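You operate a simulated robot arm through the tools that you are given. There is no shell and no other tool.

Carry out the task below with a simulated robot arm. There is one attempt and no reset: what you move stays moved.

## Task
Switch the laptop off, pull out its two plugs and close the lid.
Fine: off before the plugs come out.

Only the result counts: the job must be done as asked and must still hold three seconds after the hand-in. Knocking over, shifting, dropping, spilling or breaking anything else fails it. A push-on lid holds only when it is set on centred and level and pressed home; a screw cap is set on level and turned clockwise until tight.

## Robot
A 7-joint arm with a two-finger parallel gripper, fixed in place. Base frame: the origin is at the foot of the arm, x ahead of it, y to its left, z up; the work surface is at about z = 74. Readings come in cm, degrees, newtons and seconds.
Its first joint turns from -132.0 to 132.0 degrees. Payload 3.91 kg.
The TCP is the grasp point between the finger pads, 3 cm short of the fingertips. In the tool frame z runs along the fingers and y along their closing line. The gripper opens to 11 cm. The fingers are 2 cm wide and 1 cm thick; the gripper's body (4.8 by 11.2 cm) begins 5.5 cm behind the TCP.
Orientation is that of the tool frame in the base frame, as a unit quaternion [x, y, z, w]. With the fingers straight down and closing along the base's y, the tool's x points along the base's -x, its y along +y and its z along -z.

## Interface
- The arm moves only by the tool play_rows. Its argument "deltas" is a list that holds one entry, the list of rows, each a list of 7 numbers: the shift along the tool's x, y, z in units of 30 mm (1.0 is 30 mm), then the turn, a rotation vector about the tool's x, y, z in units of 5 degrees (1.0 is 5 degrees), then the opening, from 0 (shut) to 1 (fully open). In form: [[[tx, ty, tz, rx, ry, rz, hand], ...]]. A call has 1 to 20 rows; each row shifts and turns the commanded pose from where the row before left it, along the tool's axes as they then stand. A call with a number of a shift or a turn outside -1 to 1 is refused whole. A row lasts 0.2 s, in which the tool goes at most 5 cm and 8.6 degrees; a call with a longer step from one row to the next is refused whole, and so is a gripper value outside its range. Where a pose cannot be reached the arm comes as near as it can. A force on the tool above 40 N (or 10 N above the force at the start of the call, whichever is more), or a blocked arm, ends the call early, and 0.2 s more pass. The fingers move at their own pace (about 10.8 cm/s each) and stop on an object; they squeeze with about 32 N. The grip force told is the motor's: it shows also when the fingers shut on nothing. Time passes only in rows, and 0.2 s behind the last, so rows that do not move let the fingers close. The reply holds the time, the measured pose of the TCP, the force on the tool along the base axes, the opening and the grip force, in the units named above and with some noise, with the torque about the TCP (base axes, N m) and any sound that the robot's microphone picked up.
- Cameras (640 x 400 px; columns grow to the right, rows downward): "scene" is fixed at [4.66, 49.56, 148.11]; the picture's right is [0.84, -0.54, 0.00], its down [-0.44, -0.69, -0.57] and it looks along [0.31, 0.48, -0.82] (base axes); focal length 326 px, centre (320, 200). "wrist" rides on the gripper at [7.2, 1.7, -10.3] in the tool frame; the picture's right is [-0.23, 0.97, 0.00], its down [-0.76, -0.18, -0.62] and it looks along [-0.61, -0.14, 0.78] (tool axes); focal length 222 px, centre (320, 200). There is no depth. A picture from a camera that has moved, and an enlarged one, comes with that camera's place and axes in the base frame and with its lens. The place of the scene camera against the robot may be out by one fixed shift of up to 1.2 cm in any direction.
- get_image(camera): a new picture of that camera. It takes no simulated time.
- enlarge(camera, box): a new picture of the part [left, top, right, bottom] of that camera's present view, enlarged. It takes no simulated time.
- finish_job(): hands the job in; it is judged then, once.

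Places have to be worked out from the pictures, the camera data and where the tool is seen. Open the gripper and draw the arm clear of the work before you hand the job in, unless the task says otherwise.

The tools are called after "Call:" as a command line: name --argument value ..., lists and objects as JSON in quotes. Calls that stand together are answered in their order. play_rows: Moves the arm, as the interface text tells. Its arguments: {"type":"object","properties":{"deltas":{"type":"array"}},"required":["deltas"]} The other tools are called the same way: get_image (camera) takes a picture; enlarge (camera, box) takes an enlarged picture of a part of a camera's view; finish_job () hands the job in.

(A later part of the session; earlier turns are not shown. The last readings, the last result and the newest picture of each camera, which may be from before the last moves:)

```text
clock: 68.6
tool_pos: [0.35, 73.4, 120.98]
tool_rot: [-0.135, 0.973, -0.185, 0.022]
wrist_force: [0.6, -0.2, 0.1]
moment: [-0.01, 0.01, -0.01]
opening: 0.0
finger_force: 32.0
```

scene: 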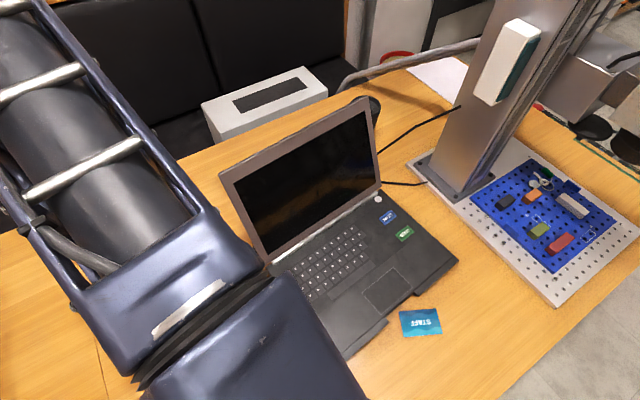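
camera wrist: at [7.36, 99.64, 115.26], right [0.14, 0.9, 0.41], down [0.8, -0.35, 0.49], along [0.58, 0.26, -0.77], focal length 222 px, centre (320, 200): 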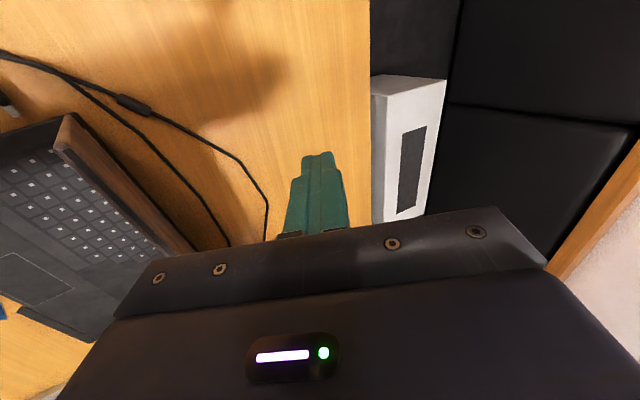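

The arm is free again, and I'll keep well inside the boundary from now on. I level the tool at this safe spot and set the yaw to about 5°.

Call:
play_rows --deltas '[[[0, 0, 0, -1, 0, 0, 0], [0, 0, 0, -1, 0, 0, 0], [0, 0, 0, -1, 0, 0, 0], [0, 0, 0, -1, 0, 0, 0], [0, 0, 0, -0.32, 0, 0, 0], [0, 0, 0, 0, 0, 1, 0], [0, 0, 0, 0, 0, 1, 0], [0, 0, 0, 0, 0, 0.1, 0], [0, 0, 0, 0, 0, 0, 0]]]'

Call:
get_image --camera "wrist"

Call:
get_image --camera "scene"

```text
clock: 70.6
tool_pos: [0.48, 73.47, 121.04]
tool_rot: [-0.044, 0.999, 0.0, -0.005]
wrist_force: [1.0, 0.2, -0.2]
moment: [0.01, 0.01, 0.0]
opening: 0.0
finger_force: 31.8
```

```text
taken
camera wrist: at [-6.89, 74.59, 131.48], right [0.14, 0.99, 0.0], down [0.78, -0.11, 0.62], along [0.61, -0.09, -0.79], focal length 222 px, centre (320, 200)
```

wrist: 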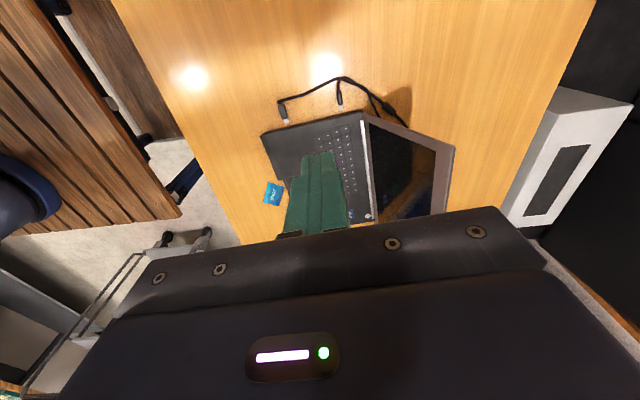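

```text
taken
```

scene: 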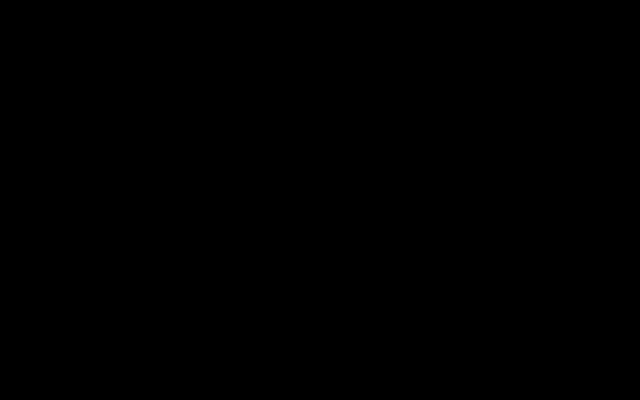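

The level pose is good (the arm is just covering the scene camera). I zoom the wrist camera on the lid to fix its top edge.

Call:
enlarge --camera "wrist" --box '[330, 80, 480, 230]'

```text
2.67 times, centred on (405, 155) of wrist
camera zoom: at [-6.89, 74.59, 131.48], right [0.14, 0.99, 0.0], down [0.78, -0.11, 0.62], along [0.61, -0.09, -0.79], focal length 592 px, centre (93, 320)
```

zoom: 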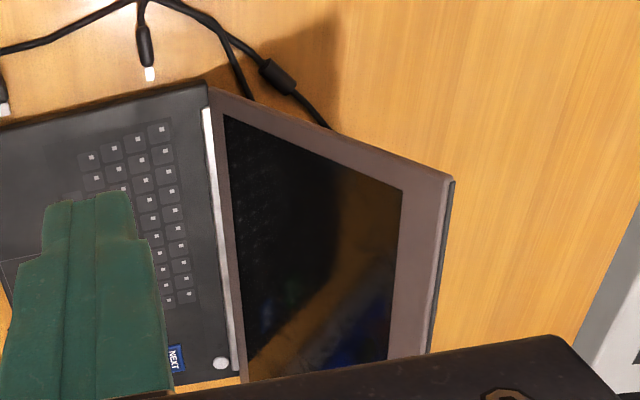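

The lid's top-left corner triangulates to (9.7, 92.1, 100.9), and the lid is about 25.8 cm long with hinge y ≈ 82.5. I tilt 25° outward here, then travel over the lid to a point behind it, well inside reach.

Call:
play_rows --deltas '[[[0, 0, 0, -1, 0, 0, 0], [0, 0, 0, -1, 0, 0, 0], [0, 0, 0, -1, 0, 0, 0], [0, 0, 0, -1, 0, 0, 0], [0, 0, 0, -1, 0, 0, 0], [-0.574, 0.543, 0.784, 0, 0, 0, 0], [-0.574, 0.543, 0.784, 0, 0, 0, 0], [-0.574, 0.543, 0.784, 0, 0, 0, 0], [-0.574, 0.543, 0.784, 0, 0, 0, 0], [-0.574, 0.543, 0.784, 0, 0, 0, 0], [-0.574, 0.543, 0.784, 0, 0, 0, 0], [0, 0, 0, 0, 0, 0, 0]]]'

Call:
get_image --camera "wrist"

```text
clock: 73.2
tool_pos: [9.55, 89.27, 112.23]
tool_rot: [-0.043, 0.975, 0.217, -0.014]
wrist_force: [-0.6, 0.1, 0.5]
moment: [0.04, 0.01, -0.06]
opening: 0.0
finger_force: 32.6
```

```text
taken
camera wrist: at [2.53, 85.89, 122.52], right [0.15, 0.9, 0.41], down [0.8, -0.35, 0.48], along [0.58, 0.26, -0.77], focal length 222 px, centre (320, 200)
```

wrist: 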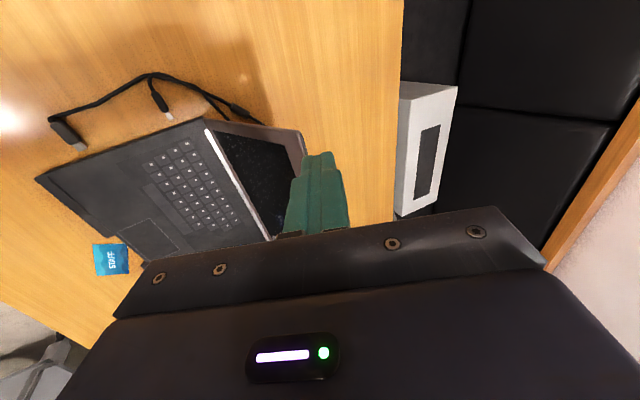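

All rows tracked. I continue to (14, 97, 108) and then drop to about (14, 96.2, 102.3) behind the lid's top edge.

Call:
play_rows --deltas '[[[-0.568, 0.539, 0.767, 0, 0, 0, 0], [-0.568, 0.539, 0.767, 0, 0, 0, 0], [-0.568, 0.539, 0.767, 0, 0, 0, 0], [0, 0, 0, 0, 0, 0, 0], [0.008, -0.348, 0.537, 0, 0, 0, 0], [0.008, -0.348, 0.537, 0, 0, 0, 0], [0.008, -0.348, 0.537, 0, 0, 0, 0], [0, 0, 0, 0, 0, 0, 0]]]'

Call:
get_image --camera "wrist"

Call:
get_image --camera "scene"

```text
clock: 75.0
tool_pos: [13.55, 96.14, 102.31]
tool_rot: [-0.043, 0.975, 0.217, -0.014]
wrist_force: [0.1, 0.5, -0.9]
moment: [-0.03, -0.02, 0.03]
opening: 0.0
finger_force: 31.8
```

```text
taken
camera wrist: at [6.72, 92.77, 112.49], right [0.15, 0.9, 0.41], down [0.8, -0.36, 0.48], along [0.58, 0.26, -0.77], focal length 222 px, centre (320, 200)
```

wrist: 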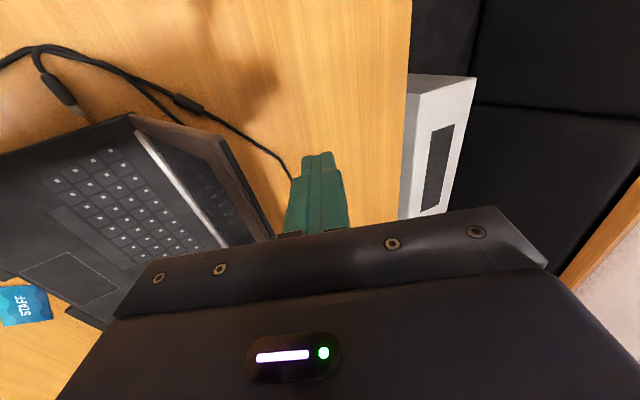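

```text
taken
```

scene: 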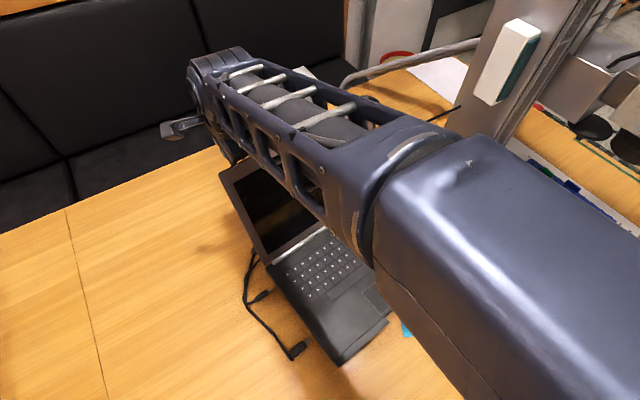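

The fingers are behind the lid top with a gap. I draw slowly in −y to touch the lid and start tipping it, watching the force.

Call:
play_rows --deltas '[[[0.018, -0.181, -0.084, 0, 0, 0, 0], [0.018, -0.181, -0.084, 0, 0, 0, 0], [0.018, -0.181, -0.084, 0, 0, 0, 0], [0.018, -0.181, -0.084, 0, 0, 0, 0], [0.018, -0.181, -0.084, 0, 0, 0, 0], [0.018, -0.181, -0.084, 0, 0, 0, 0]]]'

Call:
get_image --camera "wrist"

Call:
enlarge --camera "scene" --box '[160, 80, 420, 380]'

```text
clock: 76.4
tool_pos: [13.69, 92.56, 102.7]
tool_rot: [-0.042, 0.975, 0.219, -0.014]
wrist_force: [2.4, 7.1, 11.2]
moment: [0.09, -0.16, 0.05]
opening: 0.0
finger_force: 32.1
```

```text
taken
camera wrist: at [6.77, 89.14, 112.77], right [0.15, 0.9, 0.41], down [0.8, -0.36, 0.48], along [0.58, 0.26, -0.77], focal length 222 px, centre (320, 200)
```

wrist: 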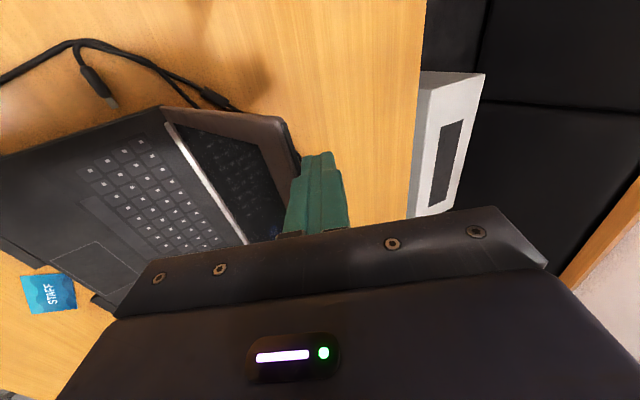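

```text
1.33 times, centred on (290, 230) of scene
camera zoom: at [4.66, 49.56, 148.11], right [0.84, -0.54, 0.0], down [-0.44, -0.69, -0.57], along [0.31, 0.48, -0.82], focal length 434 px, centre (360, 160)
```

zoom: 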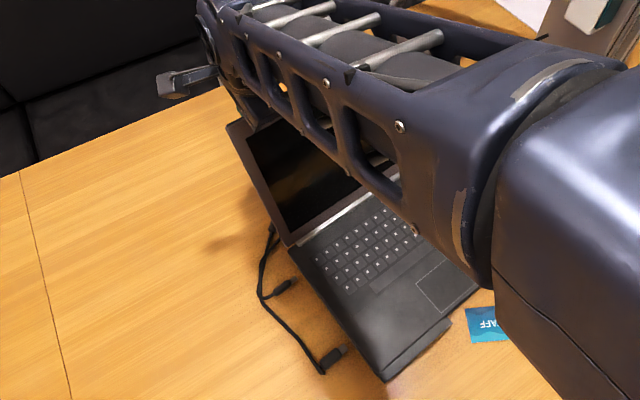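

There is contact (7 N in y, 11 N up, as the lid edge rises along the finger). I continue with a slight rise to follow the lid's arc.

Call:
play_rows --deltas '[[[0.018, -0.1525, -0.145, 0, 0, 0, 0], [0.018, -0.1525, -0.145, 0, 0, 0, 0], [0.018, -0.1525, -0.145, 0, 0, 0, 0], [0.018, -0.1525, -0.145, 0, 0, 0, 0], [0.018, -0.1525, -0.145, 0, 0, 0, 0]]]'

Call:
get_image --camera "wrist"

Call:
enlarge --camera "scene" --box '[160, 80, 420, 380]'

```text
clock: 77.6
tool_pos: [13.59, 89.39, 103.19]
tool_rot: [-0.042, 0.975, 0.215, -0.015]
wrist_force: [3.5, 4.5, 7.1]
moment: [0.02, -0.09, 0.06]
opening: 0.0
finger_force: 32.0
```

```text
taken
camera wrist: at [6.75, 86.06, 113.45], right [0.15, 0.9, 0.41], down [0.8, -0.35, 0.48], along [0.58, 0.25, -0.77], focal length 222 px, centre (320, 200)
```

wrist: 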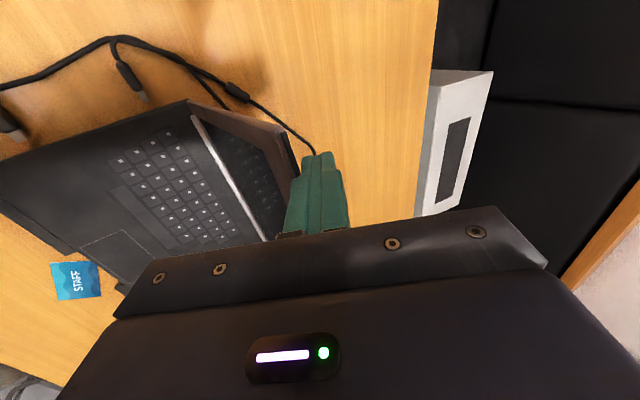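

```text
1.33 times, centred on (290, 230) of scene
camera zoom: at [4.66, 49.56, 148.11], right [0.84, -0.54, 0.0], down [-0.44, -0.69, -0.57], along [0.31, 0.48, -0.82], focal length 434 px, centre (360, 160)
```

zoom: 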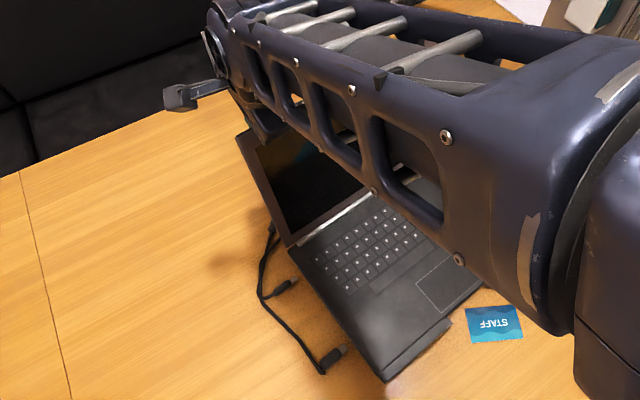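

The lid follows and the base stays still, so I continue.

Call:
play_rows --deltas '[[[0.023, -0.227, -0.142, 0, 0, 0, 0], [0.023, -0.227, -0.142, 0, 0, 0, 0], [0.023, -0.227, -0.142, 0, 0, 0, 0], [0.023, -0.24, -0.112, 0, 0, 0, 0], [0.023, -0.24, -0.112, 0, 0, 0, 0], [0.023, -0.24, -0.112, 0, 0, 0, 0]]]'

Call:
get_image --camera "wrist"

Call:
enlarge --camera "scene" --box '[160, 80, 420, 380]'

```text
clock: 79.0
tool_pos: [13.7, 84.63, 103.55]
tool_rot: [-0.042, 0.975, 0.217, -0.014]
wrist_force: [1.3, 1.8, 4.0]
moment: [0.0, -0.06, 0.02]
opening: 0.0
finger_force: 31.9
```

```text
taken
camera wrist: at [6.76, 81.28, 113.81], right [0.15, 0.9, 0.41], down [0.8, -0.35, 0.48], along [0.58, 0.26, -0.77], focal length 222 px, centre (320, 200)
```

wrist: 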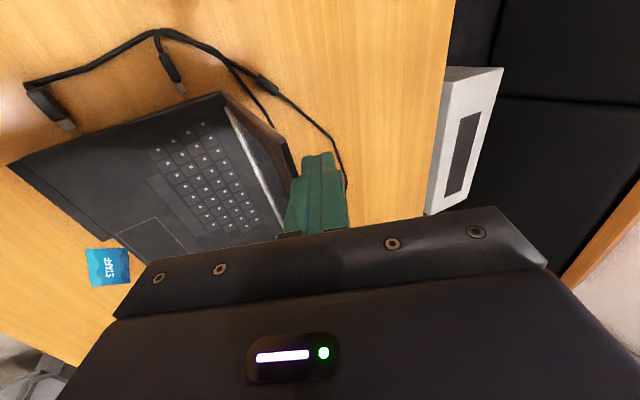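

```text
1.33 times, centred on (290, 230) of scene
camera zoom: at [4.66, 49.56, 148.11], right [0.84, -0.54, 0.0], down [-0.44, -0.69, -0.57], along [0.31, 0.48, -0.82], focal length 434 px, centre (360, 160)
```

zoom: 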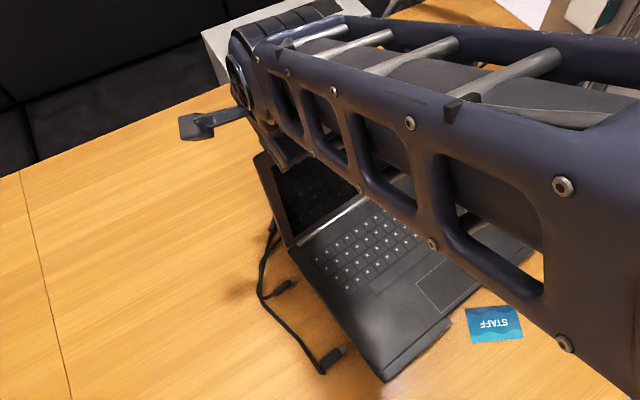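

The lid is near vertical with low force. I carry on over the top, lowering slightly.

Call:
play_rows --deltas '[[[0.023, -0.241, -0.112, 0, 0, 0, 0], [0.023, -0.241, -0.112, 0, 0, 0, 0], [0.023, -0.241, -0.112, 0, 0, 0, 0], [0.023, -0.241, -0.112, 0, 0, 0, 0], [0.023, -0.241, -0.112, 0, 0, 0, 0], [0.023, -0.241, -0.112, 0, 0, 0, 0], [0.023, -0.262, -0.067, 0, 0, 0, 0], [0.023, -0.262, -0.067, 0, 0, 0, 0], [0.023, -0.262, -0.067, 0, 0, 0, 0], [0.023, -0.262, -0.067, 0, 0, 0, 0]]]'

Call:
get_image --camera "wrist"

Call:
enlarge --camera "scene" --box '[160, 80, 420, 380]'

```text
clock: 81.2
tool_pos: [13.7, 76.54, 103.21]
tool_rot: [-0.043, 0.975, 0.217, -0.013]
wrist_force: [-0.1, 0.3, 0.5]
moment: [0.0, 0.03, -0.02]
opening: 0.0
finger_force: 32.0
```

```text
taken
camera wrist: at [6.82, 73.26, 113.3], right [0.15, 0.9, 0.41], down [0.8, -0.36, 0.48], along [0.58, 0.26, -0.77], focal length 222 px, centre (320, 200)
```

wrist: 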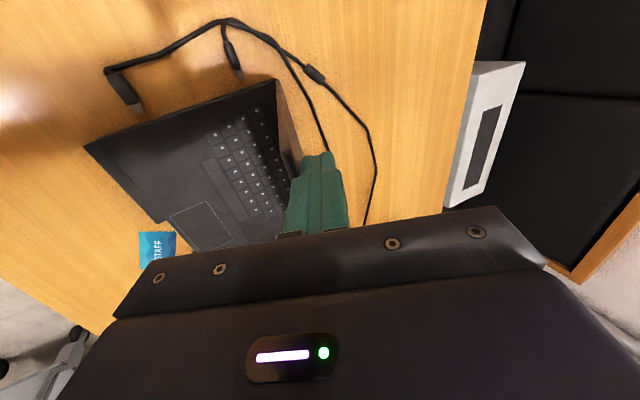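

```text
1.33 times, centred on (290, 230) of scene
camera zoom: at [4.66, 49.56, 148.11], right [0.84, -0.54, 0.0], down [-0.44, -0.69, -0.57], along [0.31, 0.48, -0.82], focal length 434 px, centre (360, 160)
```

zoom: 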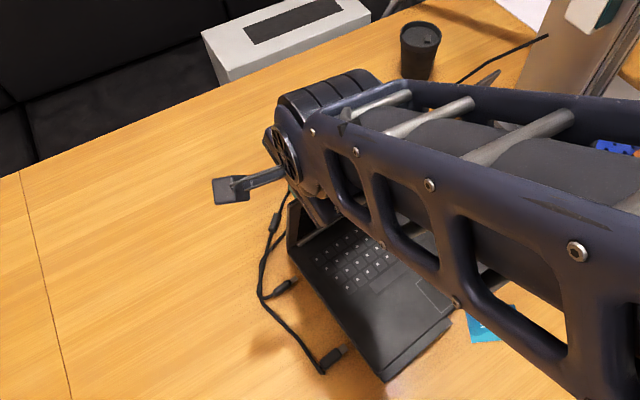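

The lid is past vertical and force is nil. I continue along the closing arc, pushing on its back with the fingertips.

Call:
play_rows --deltas '[[[0.023, -0.274, -0.04, 0, 0, 0, 0], [0.023, -0.274, -0.04, 0, 0, 0, 0], [0.023, -0.274, -0.04, 0, 0, 0, 0], [0.023, -0.274, -0.04, 0, 0, 0, 0], [0.023, -0.274, -0.04, 0, 0, 0, 0], [0.019, -0.29, 0.11, 0, 0, 0, 0], [0.019, -0.29, 0.11, 0, 0, 0, 0], [0.019, -0.29, 0.11, 0, 0, 0, 0], [0.019, -0.29, 0.11, 0, 0, 0, 0]]]'

Call:
get_image --camera "wrist"

Call:
enlarge --camera "scene" --box '[160, 80, 420, 380]'

```text
clock: 83.0
tool_pos: [13.72, 70.85, 100.43]
tool_rot: [-0.042, 0.975, 0.22, -0.013]
wrist_force: [-1.1, -8.0, 14.3]
moment: [-0.17, -0.16, -0.12]
opening: 0.01
finger_force: 31.9
stopped in row 9: the force on the tool passed its limit at 48 N (the readings are from after the stop); the commanded pose is now the measured one
```

```text
taken
camera wrist: at [6.82, 67.41, 110.66], right [0.15, 0.9, 0.42], down [0.8, -0.36, 0.48], along [0.58, 0.26, -0.77], focal length 222 px, centre (320, 200)
```

wrist: 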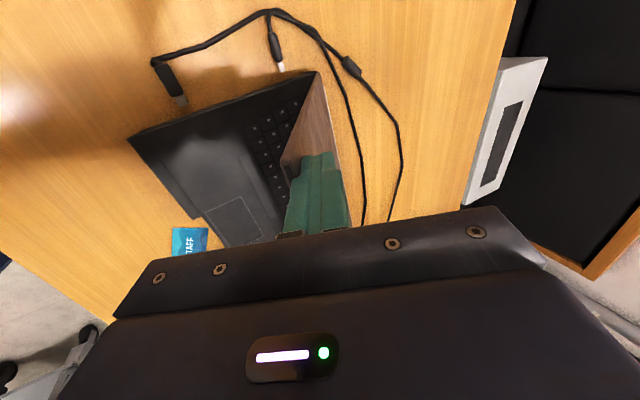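

```text
1.33 times, centred on (290, 230) of scene
camera zoom: at [4.66, 49.56, 148.11], right [0.84, -0.54, 0.0], down [-0.44, -0.69, -0.57], along [0.31, 0.48, -0.82], focal length 434 px, centre (360, 160)
```

zoom: 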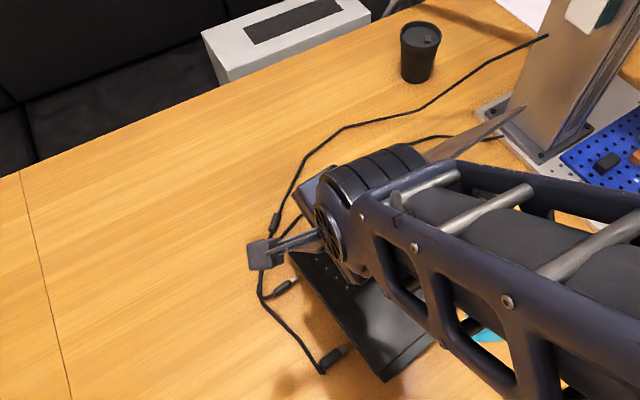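

The call stopped at 48 N: the lid's top edge caught on the step of the finger. I back off, set the tool vertical so only the tips touch, and look again.

Call:
play_rows --deltas '[[[-0.02, 0.25, -0.05, 0, 0, 0, 0], [-0.02, 0.25, -0.05, 0, 0, 0, 0], [-0.02, 0.25, -0.05, 0, 0, 0, 0], [-0.02, 0.3, -0.02, 0, 0, 0, 0], [0, 0, 0, 1, 0, 0, 0], [0, 0, 0, 1, 0, 0, 0], [0, 0, 0, 1, 0, 0, 0], [0, 0, 0, 1, 0, 0, 0], [0, 0, 0, 1, 0, 0, 0], [0, 0, 0, 0, 0, 0, 0]]]'

Call:
get_image --camera "wrist"

Call:
enlarge --camera "scene" --box '[160, 80, 420, 380]'

```text
clock: 85.2
tool_pos: [13.82, 73.57, 102.18]
tool_rot: [-0.043, 0.999, 0.003, -0.004]
wrist_force: [0.1, 0.4, -0.4]
moment: [-0.02, -0.01, -0.01]
opening: 0.01
finger_force: 32.0
```

```text
taken
camera wrist: at [6.48, 74.62, 112.56], right [0.14, 0.99, 0.0], down [0.78, -0.11, 0.62], along [0.61, -0.08, -0.79], focal length 222 px, centre (320, 200)
```

wrist: 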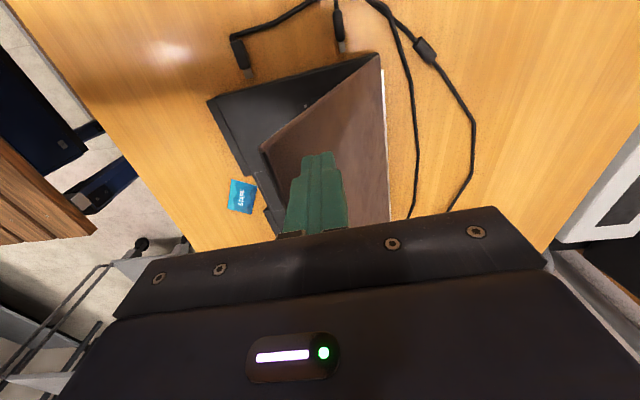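

```text
1.33 times, centred on (290, 230) of scene
camera zoom: at [4.66, 49.56, 148.11], right [0.84, -0.54, 0.0], down [-0.44, -0.69, -0.57], along [0.31, 0.48, -0.82], focal length 434 px, centre (360, 160)
```

zoom: 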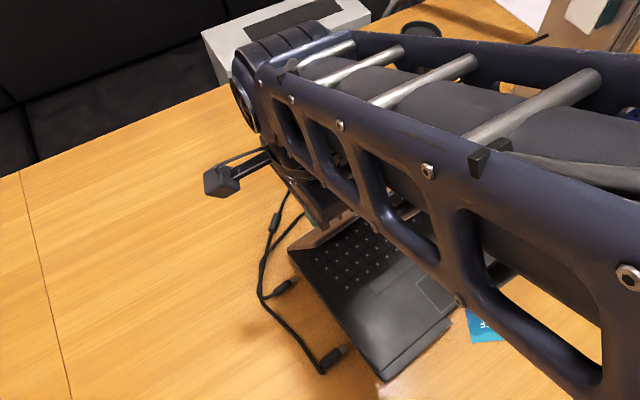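

The lid rests at about 28° forward and holds by friction. With the tool vertical only the tips will touch, so I push along the closing arc.

Call:
play_rows --deltas '[[[0, -0.067, 0.253, 0, 0, 0, 0], [0, -0.067, 0.253, 0, 0, 0, 0], [0, -0.067, 0.253, 0, 0, 0, 0], [0.019, -0.216, 0.153, 0, 0, 0, 0], [0.019, -0.216, 0.153, 0, 0, 0, 0], [0.019, -0.216, 0.153, 0, 0, 0, 0], [0.019, -0.216, 0.153, 0, 0, 0, 0], [0.019, -0.216, 0.153, 0, 0, 0, 0]]]'

Call:
get_image --camera "wrist"

```text
clock: 87.0
tool_pos: [13.66, 69.73, 97.61]
tool_rot: [-0.045, 0.999, 0.004, -0.004]
wrist_force: [0.8, 0.0, 0.6]
moment: [-0.01, 0.02, -0.04]
opening: 0.0
finger_force: 31.5
```

```text
taken
camera wrist: at [6.44, 70.77, 107.93], right [0.14, 0.99, 0.01], down [0.78, -0.11, 0.62], along [0.61, -0.08, -0.79], focal length 222 px, centre (320, 200)
```

wrist: 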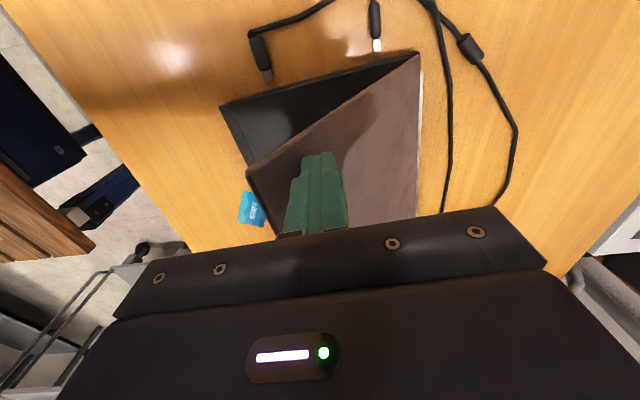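

It closes smoothly with almost no force. I continue along the arc.

Call:
play_rows --deltas '[[[0.02, -0.224, 0.225, 0, 0, 0, 0], [0.02, -0.224, 0.225, 0, 0, 0, 0], [0.02, -0.224, 0.225, 0, 0, 0, 0], [0.02, -0.224, 0.225, 0, 0, 0, 0], [0.0135, -0.153, 0.217, 0, 0, 0, 0], [0.0135, -0.153, 0.217, 0, 0, 0, 0], [0.0135, -0.153, 0.217, 0, 0, 0, 0], [0.0135, -0.153, 0.217, 0, 0, 0, 0], [0.0135, -0.153, 0.217, 0, 0, 0, 0], [0.009, -0.106, 0.237, 0, 0, 0, 0], [0.009, -0.106, 0.237, 0, 0, 0, 0], [0.009, -0.106, 0.237, 0, 0, 0, 0], [0.009, -0.106, 0.237, 0, 0, 0, 0], [0.009, -0.106, 0.237, 0, 0, 0, 0]]]'

Call:
get_image --camera "wrist"

Call:
get_image --camera "scene"

```text
clock: 90.0
tool_pos: [13.62, 63.21, 88.01]
tool_rot: [-0.045, 0.999, 0.004, -0.004]
wrist_force: [0.7, 0.3, -0.5]
moment: [-0.01, 0.0, -0.04]
opening: 0.0
finger_force: 31.8
```

```text
taken
camera wrist: at [6.31, 64.23, 98.43], right [0.14, 0.99, 0.01], down [0.78, -0.11, 0.62], along [0.61, -0.08, -0.79], focal length 222 px, centre (320, 200)
```

wrist: 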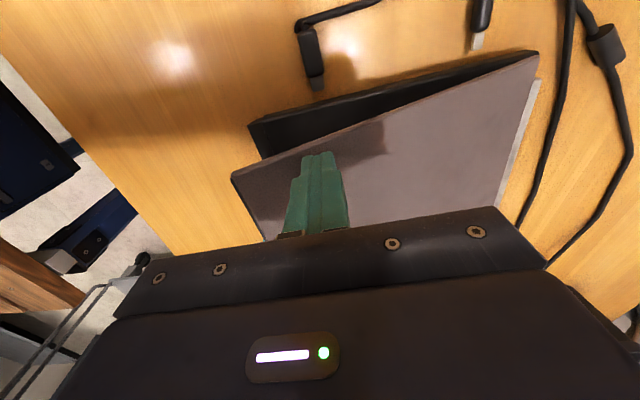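

```text
taken
```

scene: 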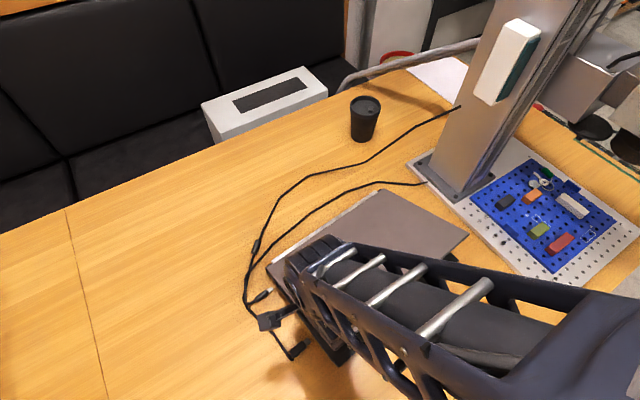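

The lid is at roughly 70°. I follow it down to closed, slower near the end.

Call:
play_rows --deltas '[[[0.005, -0.061, 0.211, 0, 0, 0, 0], [0.005, -0.061, 0.211, 0, 0, 0, 0], [0.005, -0.061, 0.211, 0, 0, 0, 0], [0.005, -0.061, 0.211, 0, 0, 0, 0], [0.005, -0.061, 0.211, 0, 0, 0, 0], [0.005, -0.061, 0.211, 0, 0, 0, 0], [0, -0.017, 0.1, 0, 0, 0, 0], [0, -0.017, 0.1, 0, 0, 0, 0], [0, -0.017, 0.1, 0, 0, 0, 0], [0, -0.01, 0.1, 0, 0, 0, 0], [0, -0.01, 0.1, 0, 0, 0, 0], [0, 0, 0.1, 0, 0, 0, 0]]]'

Call:
get_image --camera "wrist"

Call:
get_image --camera "scene"

```text
clock: 92.6
tool_pos: [13.55, 61.87, 82.33]
tool_rot: [-0.044, 0.999, 0.004, -0.004]
wrist_force: [-0.1, -0.1, -0.2]
moment: [-0.02, -0.03, 0.03]
opening: 0.0
finger_force: 32.3
```

```text
taken
camera wrist: at [6.32, 62.99, 92.86], right [0.14, 0.99, 0.01], down [0.78, -0.11, 0.62], along [0.61, -0.08, -0.79], focal length 222 px, centre (320, 200)
```

wrist: 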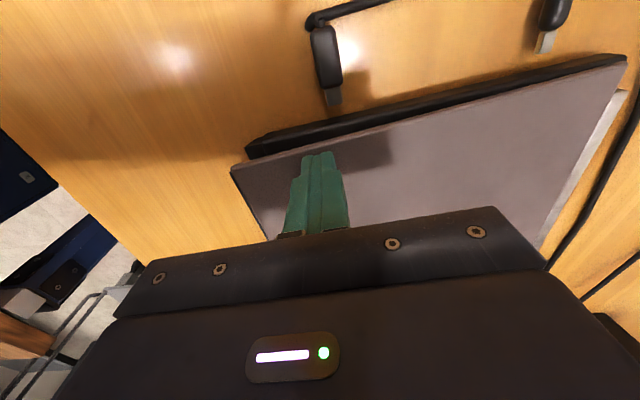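

```text
taken
```

scene: 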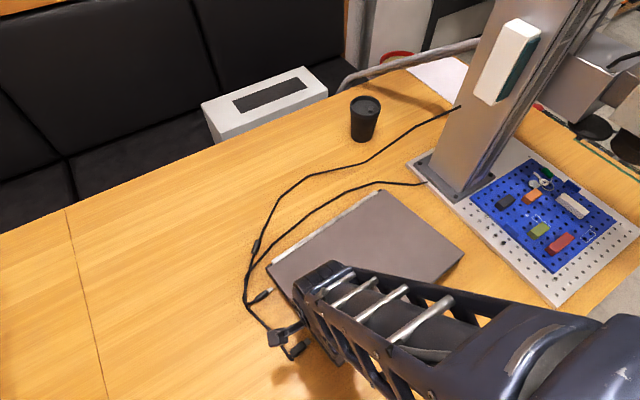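

Nearly closed with no force. I press down in small steps until the lid meets the base.

Call:
play_rows --deltas '[[[0, 0, 0.1, 0, 0, 0, 0], [0, 0, 0.1, 0, 0, 0, 0], [0, 0, 0.08, 0, 0, 0, 0], [0, 0, 0.08, 0, 0, 0, 0], [0, 0, 0.06, 0, 0, 0, 0], [0, 0, 0.06, 0, 0, 0, 0]]]'

Call:
get_image --camera "wrist"

```text
clock: 94.0
tool_pos: [13.67, 61.88, 81.01]
tool_rot: [-0.045, 0.999, 0.003, -0.003]
wrist_force: [-0.6, -0.9, 0.0]
moment: [0.0, -0.01, 0.01]
opening: 0.0
finger_force: 32.1
```

```text
taken
camera wrist: at [6.37, 62.96, 91.4], right [0.14, 0.99, 0.01], down [0.78, -0.11, 0.62], along [0.61, -0.08, -0.79], focal length 222 px, centre (320, 200)
```

wrist: 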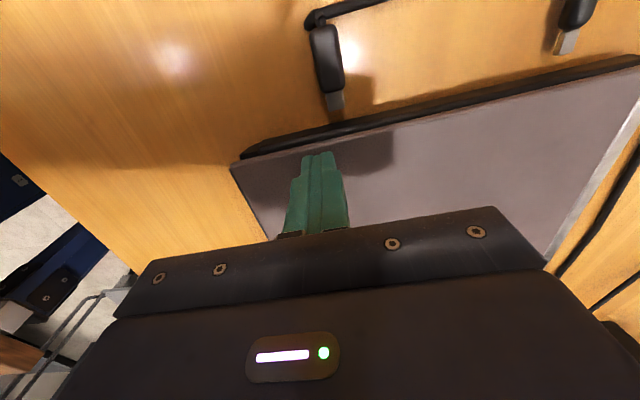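

Call:
play_rows --deltas '[[[0, 0, 0.05, 0, 0, 0, 0], [0, 0, 0.05, 0, 0, 0, 0], [0, 0, 0.05, 0, 0, 0, 0], [0, 0, 0.05, 0, 0, 0, 0]]]'

Call:
enlarge --camera "wrist" --box '[220, 60, 460, 250]'

```text
clock: 95.0
tool_pos: [13.61, 61.84, 80.41]
tool_rot: [-0.043, 0.999, 0.003, -0.004]
wrist_force: [0.2, -0.1, -0.1]
moment: [-0.01, 0.0, 0.0]
opening: 0.0
finger_force: 31.6
```

```text
2.11 times, centred on (340, 155) of wrist
camera zoom: at [6.35, 62.99, 90.81], right [0.14, 0.99, 0.01], down [0.78, -0.11, 0.62], along [0.61, -0.08, -0.79], focal length 468 px, centre (278, 295)
```

zoom: 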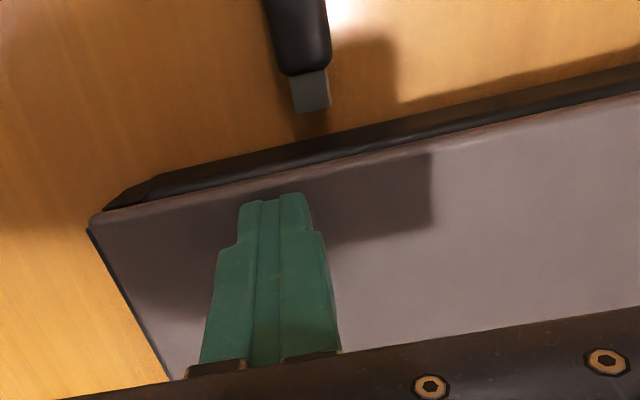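

Still no force, so I continue gently down until a firm contact shows.

Call:
play_rows --deltas '[[[0, 0, 0.05, 0, 0, 0, 0], [0, 0, 0.05, 0, 0, 0, 0], [0, 0, 0.05, 0, 0, 0, 0], [0, 0, 0.05, 0, 0, 0, 0]]]'

Call:
enlarge --camera "wrist" --box '[220, 60, 460, 250]'

```text
clock: 95.8
tool_pos: [13.64, 61.87, 80.23]
tool_rot: [-0.045, 0.999, 0.004, -0.004]
wrist_force: [-1.6, -12.0, 18.8]
moment: [-0.37, -0.15, -0.1]
opening: 0.0
finger_force: 31.8
stopped in row 3: the force on the tool passed its limit at 45 N (the readings are from after the stop); the commanded pose is now the measured one
```

```text
2.11 times, centred on (340, 155) of wrist
camera zoom: at [6.35, 62.96, 90.7], right [0.14, 0.99, 0.01], down [0.78, -0.11, 0.62], along [0.61, -0.08, -0.79], focal length 468 px, centre (278, 295)
```

zoom: 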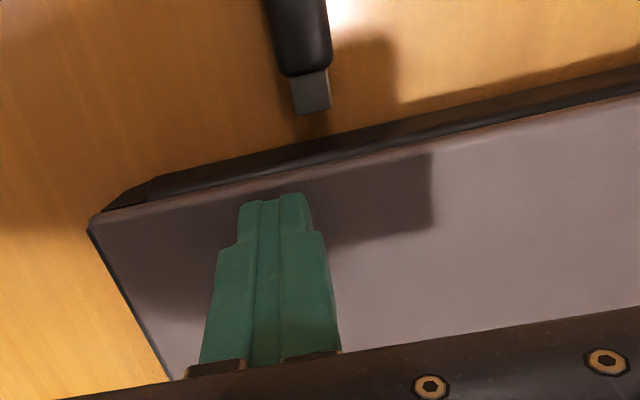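

Firm contact at tip height about 77.2: the lid is on the base. I lift off and look at everything.

Call:
play_rows --deltas '[[[0, 0, -0.3, 0, 0, 0, 0], [0, 0, -0.7, 0, 0, 0, 0], [0, 0, -0.9, 0, 0, 0, 0], [0, 0, -0.9, 0, 0, 0, 0], [0, 0, -0.9, 0, 0, 0, 0], [0, 0, -0.9, 0, 0, 0, 0], [0.6, 0, -0.9, 0, 0, 0, 0], [0.9, 0, -0.9, 0, 0, 0, 0], [0.9, 0, -0.9, 0, 0, 0, 0], [0.9, 0, -0.7, 0, 0, 0, 0], [0.9, 0, -0.5, 0, 0, 0, 0], [0.9, 0, 0, 0, 0, 0, 0], [0.9, 0, 0, 0, 0, 0, 0], [0.9, 0, 0, 0, 0, 0, 0], [0.9, 0, 0, 0, 0, 0, 0], [0, 0, 0, 0, 0, 0, 0]]]'

Call:
get_image --camera "wrist"

Call:
get_image --camera "scene"

```text
clock: 99.2
tool_pos: [-9.43, 59.79, 105.89]
tool_rot: [-0.043, 0.999, 0.004, -0.003]
wrist_force: [-1.1, -0.5, 0.6]
moment: [-0.01, 0.02, 0.01]
opening: 0.01
finger_force: 32.1
```

```text
taken
camera wrist: at [-16.8, 60.82, 116.25], right [0.14, 0.99, 0.01], down [0.78, -0.11, 0.62], along [0.61, -0.08, -0.79], focal length 222 px, centre (320, 200)
```

wrist: 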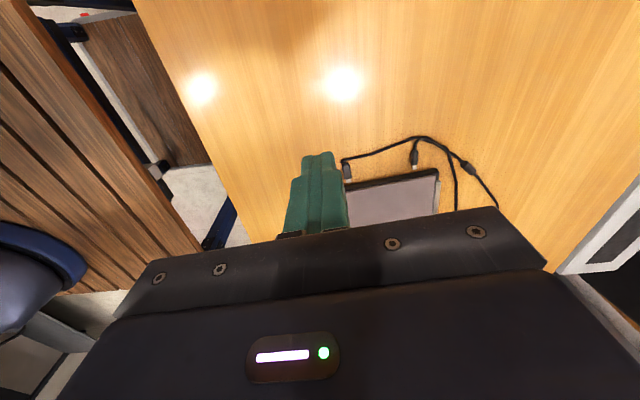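

```text
taken
```

scene: 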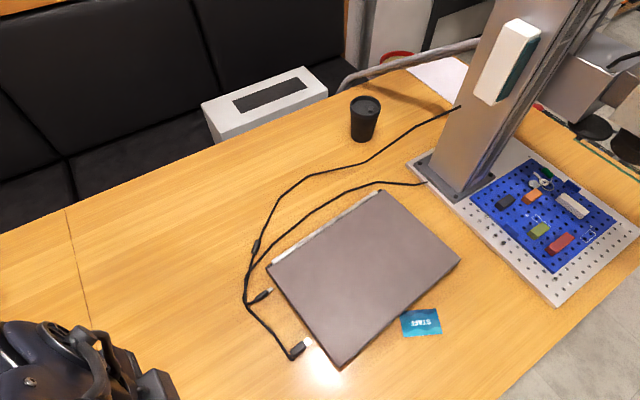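

Call:
enlarge --camera "scene" --box '[230, 180, 480, 380]'

Call:
enlarge --camera "scene" --box '[320, 280, 460, 380]'

Call:
enlarge --camera "scene" --box '[235, 250, 345, 370]'

Call:
enlarge --camera "scene" --box '[220, 100, 480, 370]'

```text
2.00 times, centred on (355, 280) of scene
camera zoom: at [4.66, 49.56, 148.11], right [0.84, -0.54, 0.0], down [-0.44, -0.69, -0.57], along [0.31, 0.48, -0.82], focal length 652 px, centre (250, 40)
```

zoom: 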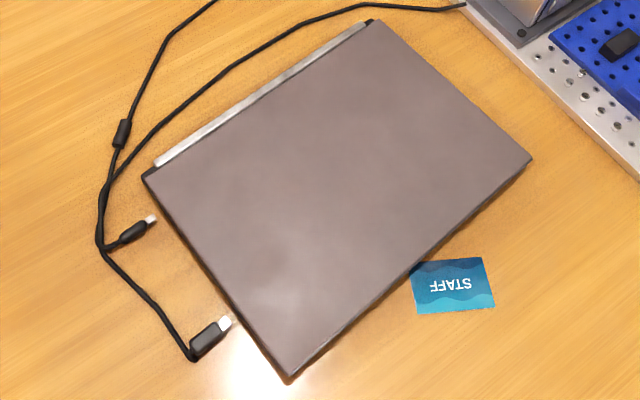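

```text
4.00 times, centred on (390, 330) of scene
camera zoom: at [4.66, 49.56, 148.11], right [0.84, -0.54, 0.0], down [-0.44, -0.69, -0.57], along [0.31, 0.48, -0.82], focal length 1303 px, centre (40, -320)
```

zoom: 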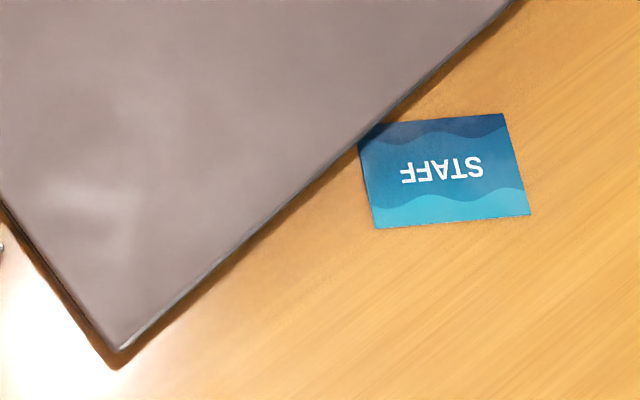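

```text
3.33 times, centred on (290, 310) of scene
camera zoom: at [4.66, 49.56, 148.11], right [0.84, -0.54, 0.0], down [-0.44, -0.69, -0.57], along [0.31, 0.48, -0.82], focal length 1086 px, centre (420, -167)
```

zoom: 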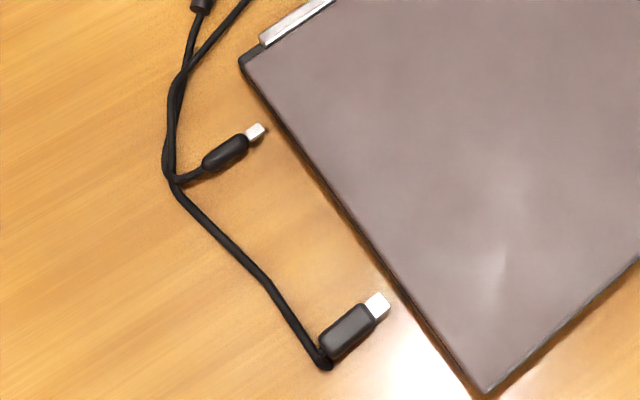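

```text
1.48 times, centred on (350, 235) of scene
camera zoom: at [4.66, 49.56, 148.11], right [0.84, -0.54, 0.0], down [-0.44, -0.69, -0.57], along [0.31, 0.48, -0.82], focal length 483 px, centre (276, 148)
```

zoom: 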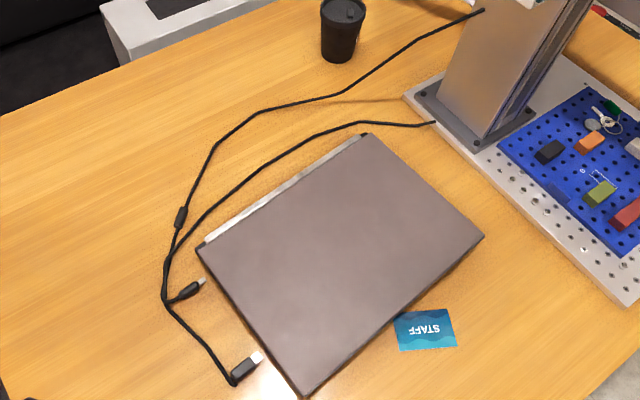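

The lid is shut, both plugs are out and the card is unmoved. The laptop had been dragged about 3.4 cm left, so I'll nudge it back about 2 cm, which also widens the plug gaps. The closed fingers go between the two plugs at the middle of its left side, short of where it could reach the card.

Call:
play_rows --deltas '[[[-0.7875, 0.336, 0, 0, 0, 0, 0], [-0.7875, 0.336, 0, 0, 0, 0, 0], [-0.7875, 0.336, 0, 0, 0, 0, 0], [-0.7875, 0.336, 0, 0, 0, 0, 0], [-0.7875, 0.336, 0, 0, 0, 0, 0], [-0.7875, 0.336, 0, 0, 0, 0, 0], [-0.7875, 0.336, 0, 0, 0, 0, 0], [-0.7875, 0.336, 0, 0, 0, 0, 0], [0, 0, 0.8, 0, 0, 0, 0], [0, 0, 0.8, 0, 0, 0, 0], [0, 0, 0.8, 0, 0, 0, 0], [0, 0, 0.8, 0, 0, 0, 0], [0, 0, 0.8, 0, 0, 0, 0], [0, 0, 0.8, 0, 0, 0, 0], [0, 0, 0.8, 0, 0, 0, 0], [0, 0, 0, 0, 0, 0, 0]]]'

Call:
get_image --camera "wrist"

Call:
enlarge --camera "wrist" --box '[160, 30, 480, 240]'

```text
clock: 102.6
tool_pos: [8.34, 69.52, 88.99]
tool_rot: [-0.045, 0.999, 0.004, -0.003]
wrist_force: [-0.3, -0.2, 0.9]
moment: [-0.02, 0.02, 0.03]
opening: 0.0
finger_force: 31.8
```

```text
taken
camera wrist: at [1.04, 70.53, 99.33], right [0.14, 0.99, 0.01], down [0.78, -0.11, 0.62], along [0.61, -0.08, -0.79], focal length 222 px, centre (320, 200)
```

wrist: 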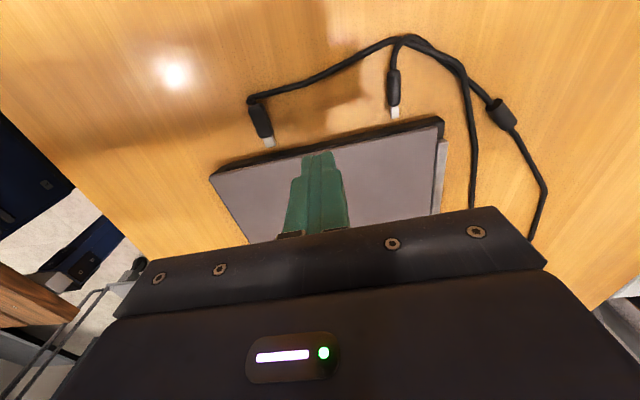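

```text
1.90 times, centred on (320, 135) of wrist
camera zoom: at [1.04, 70.53, 99.33], right [0.14, 0.99, 0.01], down [0.78, -0.11, 0.62], along [0.61, -0.08, -0.79], focal length 423 px, centre (320, 324)
```

zoom: 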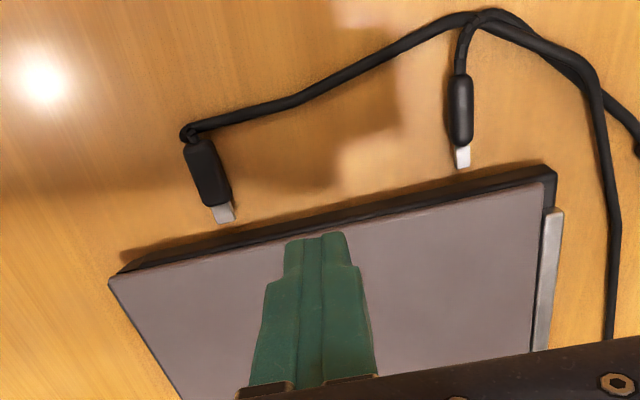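

The fingers clear the side by about 2 cm and the cable by 2.5 cm. I descend to side height and approach slowly.

Call:
play_rows --deltas '[[[0, 0, 0.7, 0, 0, 0, 0], [0, 0, 0.7, 0, 0, 0, 0], [0, 0, 0.7, 0, 0, 0, 0], [0, 0, 0.7, 0, 0, 0, 0], [0, 0, 0.5, 0, 0, 0, 0], [0, 0, 0.3, 0, 0, 0, 0], [0, 0, 0, 0, 0, 0, 0], [-0.1, 0, 0, 0, 0, 0, 0], [-0.1, 0, 0, 0, 0, 0, 0], [-0.1, 0, 0, 0, 0, 0, 0], [-0.1, 0, 0, 0, 0, 0, 0], [-0.1, 0, 0, 0, 0, 0, 0], [-0.1, 0, 0, 0, 0, 0, 0], [-0.1, 0, 0, 0, 0, 0, 0]]]'

Call:
get_image --camera "scene"

Call:
get_image --camera "wrist"

```text
clock: 105.6
tool_pos: [10.44, 69.84, 78.11]
tool_rot: [-0.045, 0.999, 0.004, -0.004]
wrist_force: [0.3, 0.1, 0.1]
moment: [-0.03, 0.03, -0.04]
opening: 0.0
finger_force: 31.9
```

```text
taken
```

scene: 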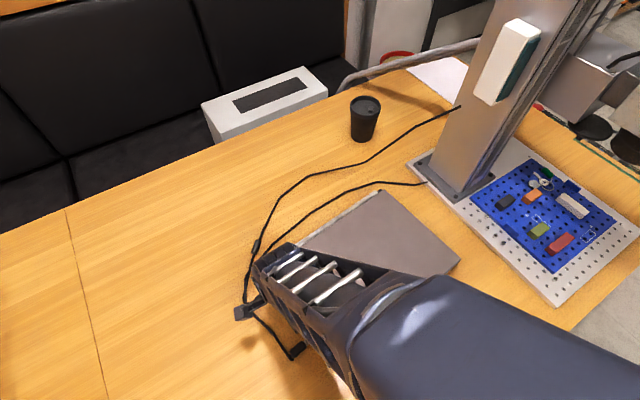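

```text
taken
camera wrist: at [3.27, 70.85, 88.6], right [0.14, 0.99, 0.01], down [0.78, -0.11, 0.62], along [0.61, -0.08, -0.79], focal length 222 px, centre (320, 200)
```

wrist: 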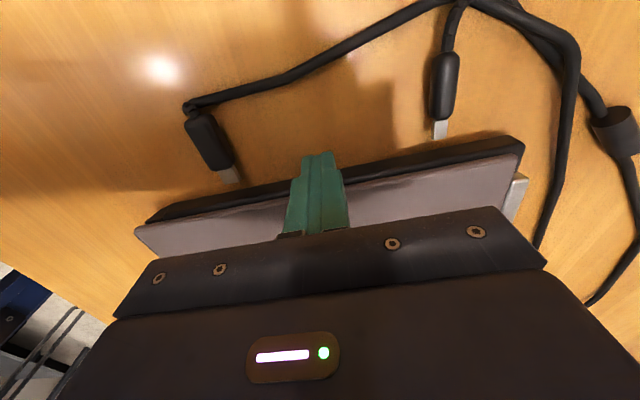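

There is no contact yet, so I continue in small steps.

Call:
play_rows --deltas '[[[-0.08, 0, 0, 0, 0, 0, 0], [-0.08, 0, 0, 0, 0, 0, 0], [-0.08, 0, 0, 0, 0, 0, 0], [-0.08, 0, 0, 0, 0, 0, 0]]]'

Call:
enlarge --camera "scene" --box '[220, 100, 480, 370]'

```text
clock: 106.6
tool_pos: [11.35, 70.06, 78.17]
tool_rot: [-0.045, 0.999, 0.004, -0.005]
wrist_force: [-12.0, -1.7, 2.0]
moment: [0.07, 0.09, 0.03]
opening: 0.0
finger_force: 32.0
```

```text
1.48 times, centred on (350, 235) of scene
camera zoom: at [4.66, 49.56, 148.11], right [0.84, -0.54, 0.0], down [-0.44, -0.69, -0.57], along [0.31, 0.48, -0.82], focal length 483 px, centre (276, 148)
```

zoom: 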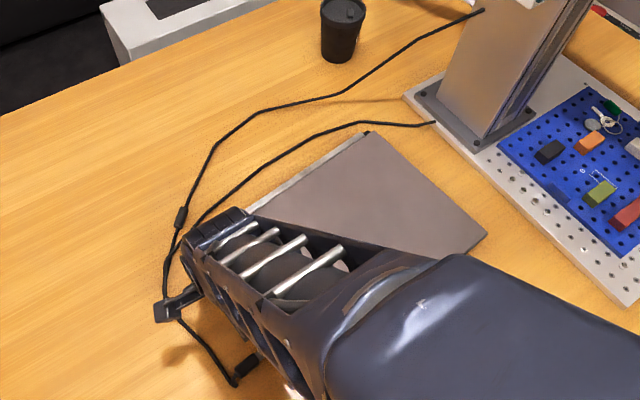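

The laptop starts to slide at about 12 N. I push another 1.7 cm in small steps.

Call:
play_rows --deltas '[[[-0.08, 0, 0, 0, 0, 0, 0], [-0.08, 0, 0, 0, 0, 0, 0], [-0.08, 0, 0, 0, 0, 0, 0], [-0.08, 0, 0, 0, 0, 0, 0], [-0.08, 0, 0, 0, 0, 0, 0], [-0.08, 0, 0, 0, 0, 0, 0], [-0.08, 0, 0, 0, 0, 0, 0]]]'

Call:
enlarge --camera "scene" --box '[220, 100, 480, 370]'

Call:
get_image --camera "wrist"

```text
clock: 108.2
tool_pos: [13.25, 70.1, 78.05]
tool_rot: [-0.044, 0.999, 0.004, -0.003]
wrist_force: [-10.3, -1.6, 1.2]
moment: [0.0, 0.07, -0.01]
opening: 0.01
finger_force: 32.0
```

```text
1.48 times, centred on (350, 235) of scene
camera zoom: at [4.66, 49.56, 148.11], right [0.84, -0.54, 0.0], down [-0.44, -0.69, -0.57], along [0.31, 0.48, -0.82], focal length 483 px, centre (276, 148)
```

zoom: 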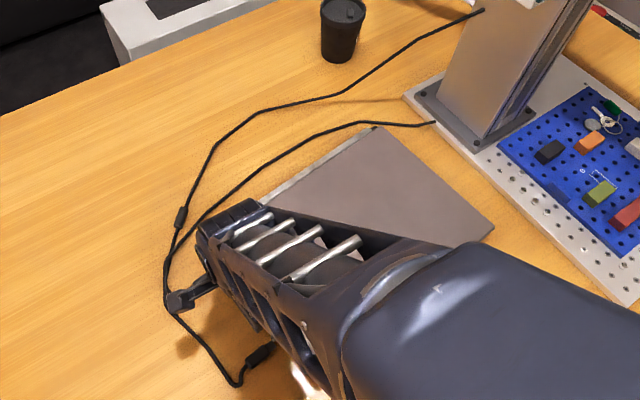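

```text
taken
camera wrist: at [5.85, 71.11, 88.53], right [0.14, 0.99, 0.01], down [0.78, -0.11, 0.62], along [0.61, -0.08, -0.79], focal length 222 px, centre (320, 200)
```

wrist: 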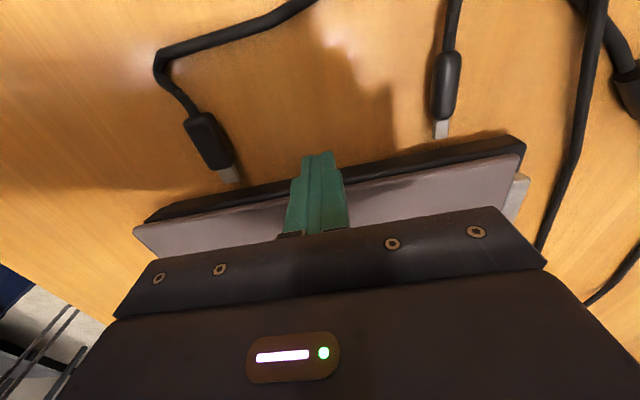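

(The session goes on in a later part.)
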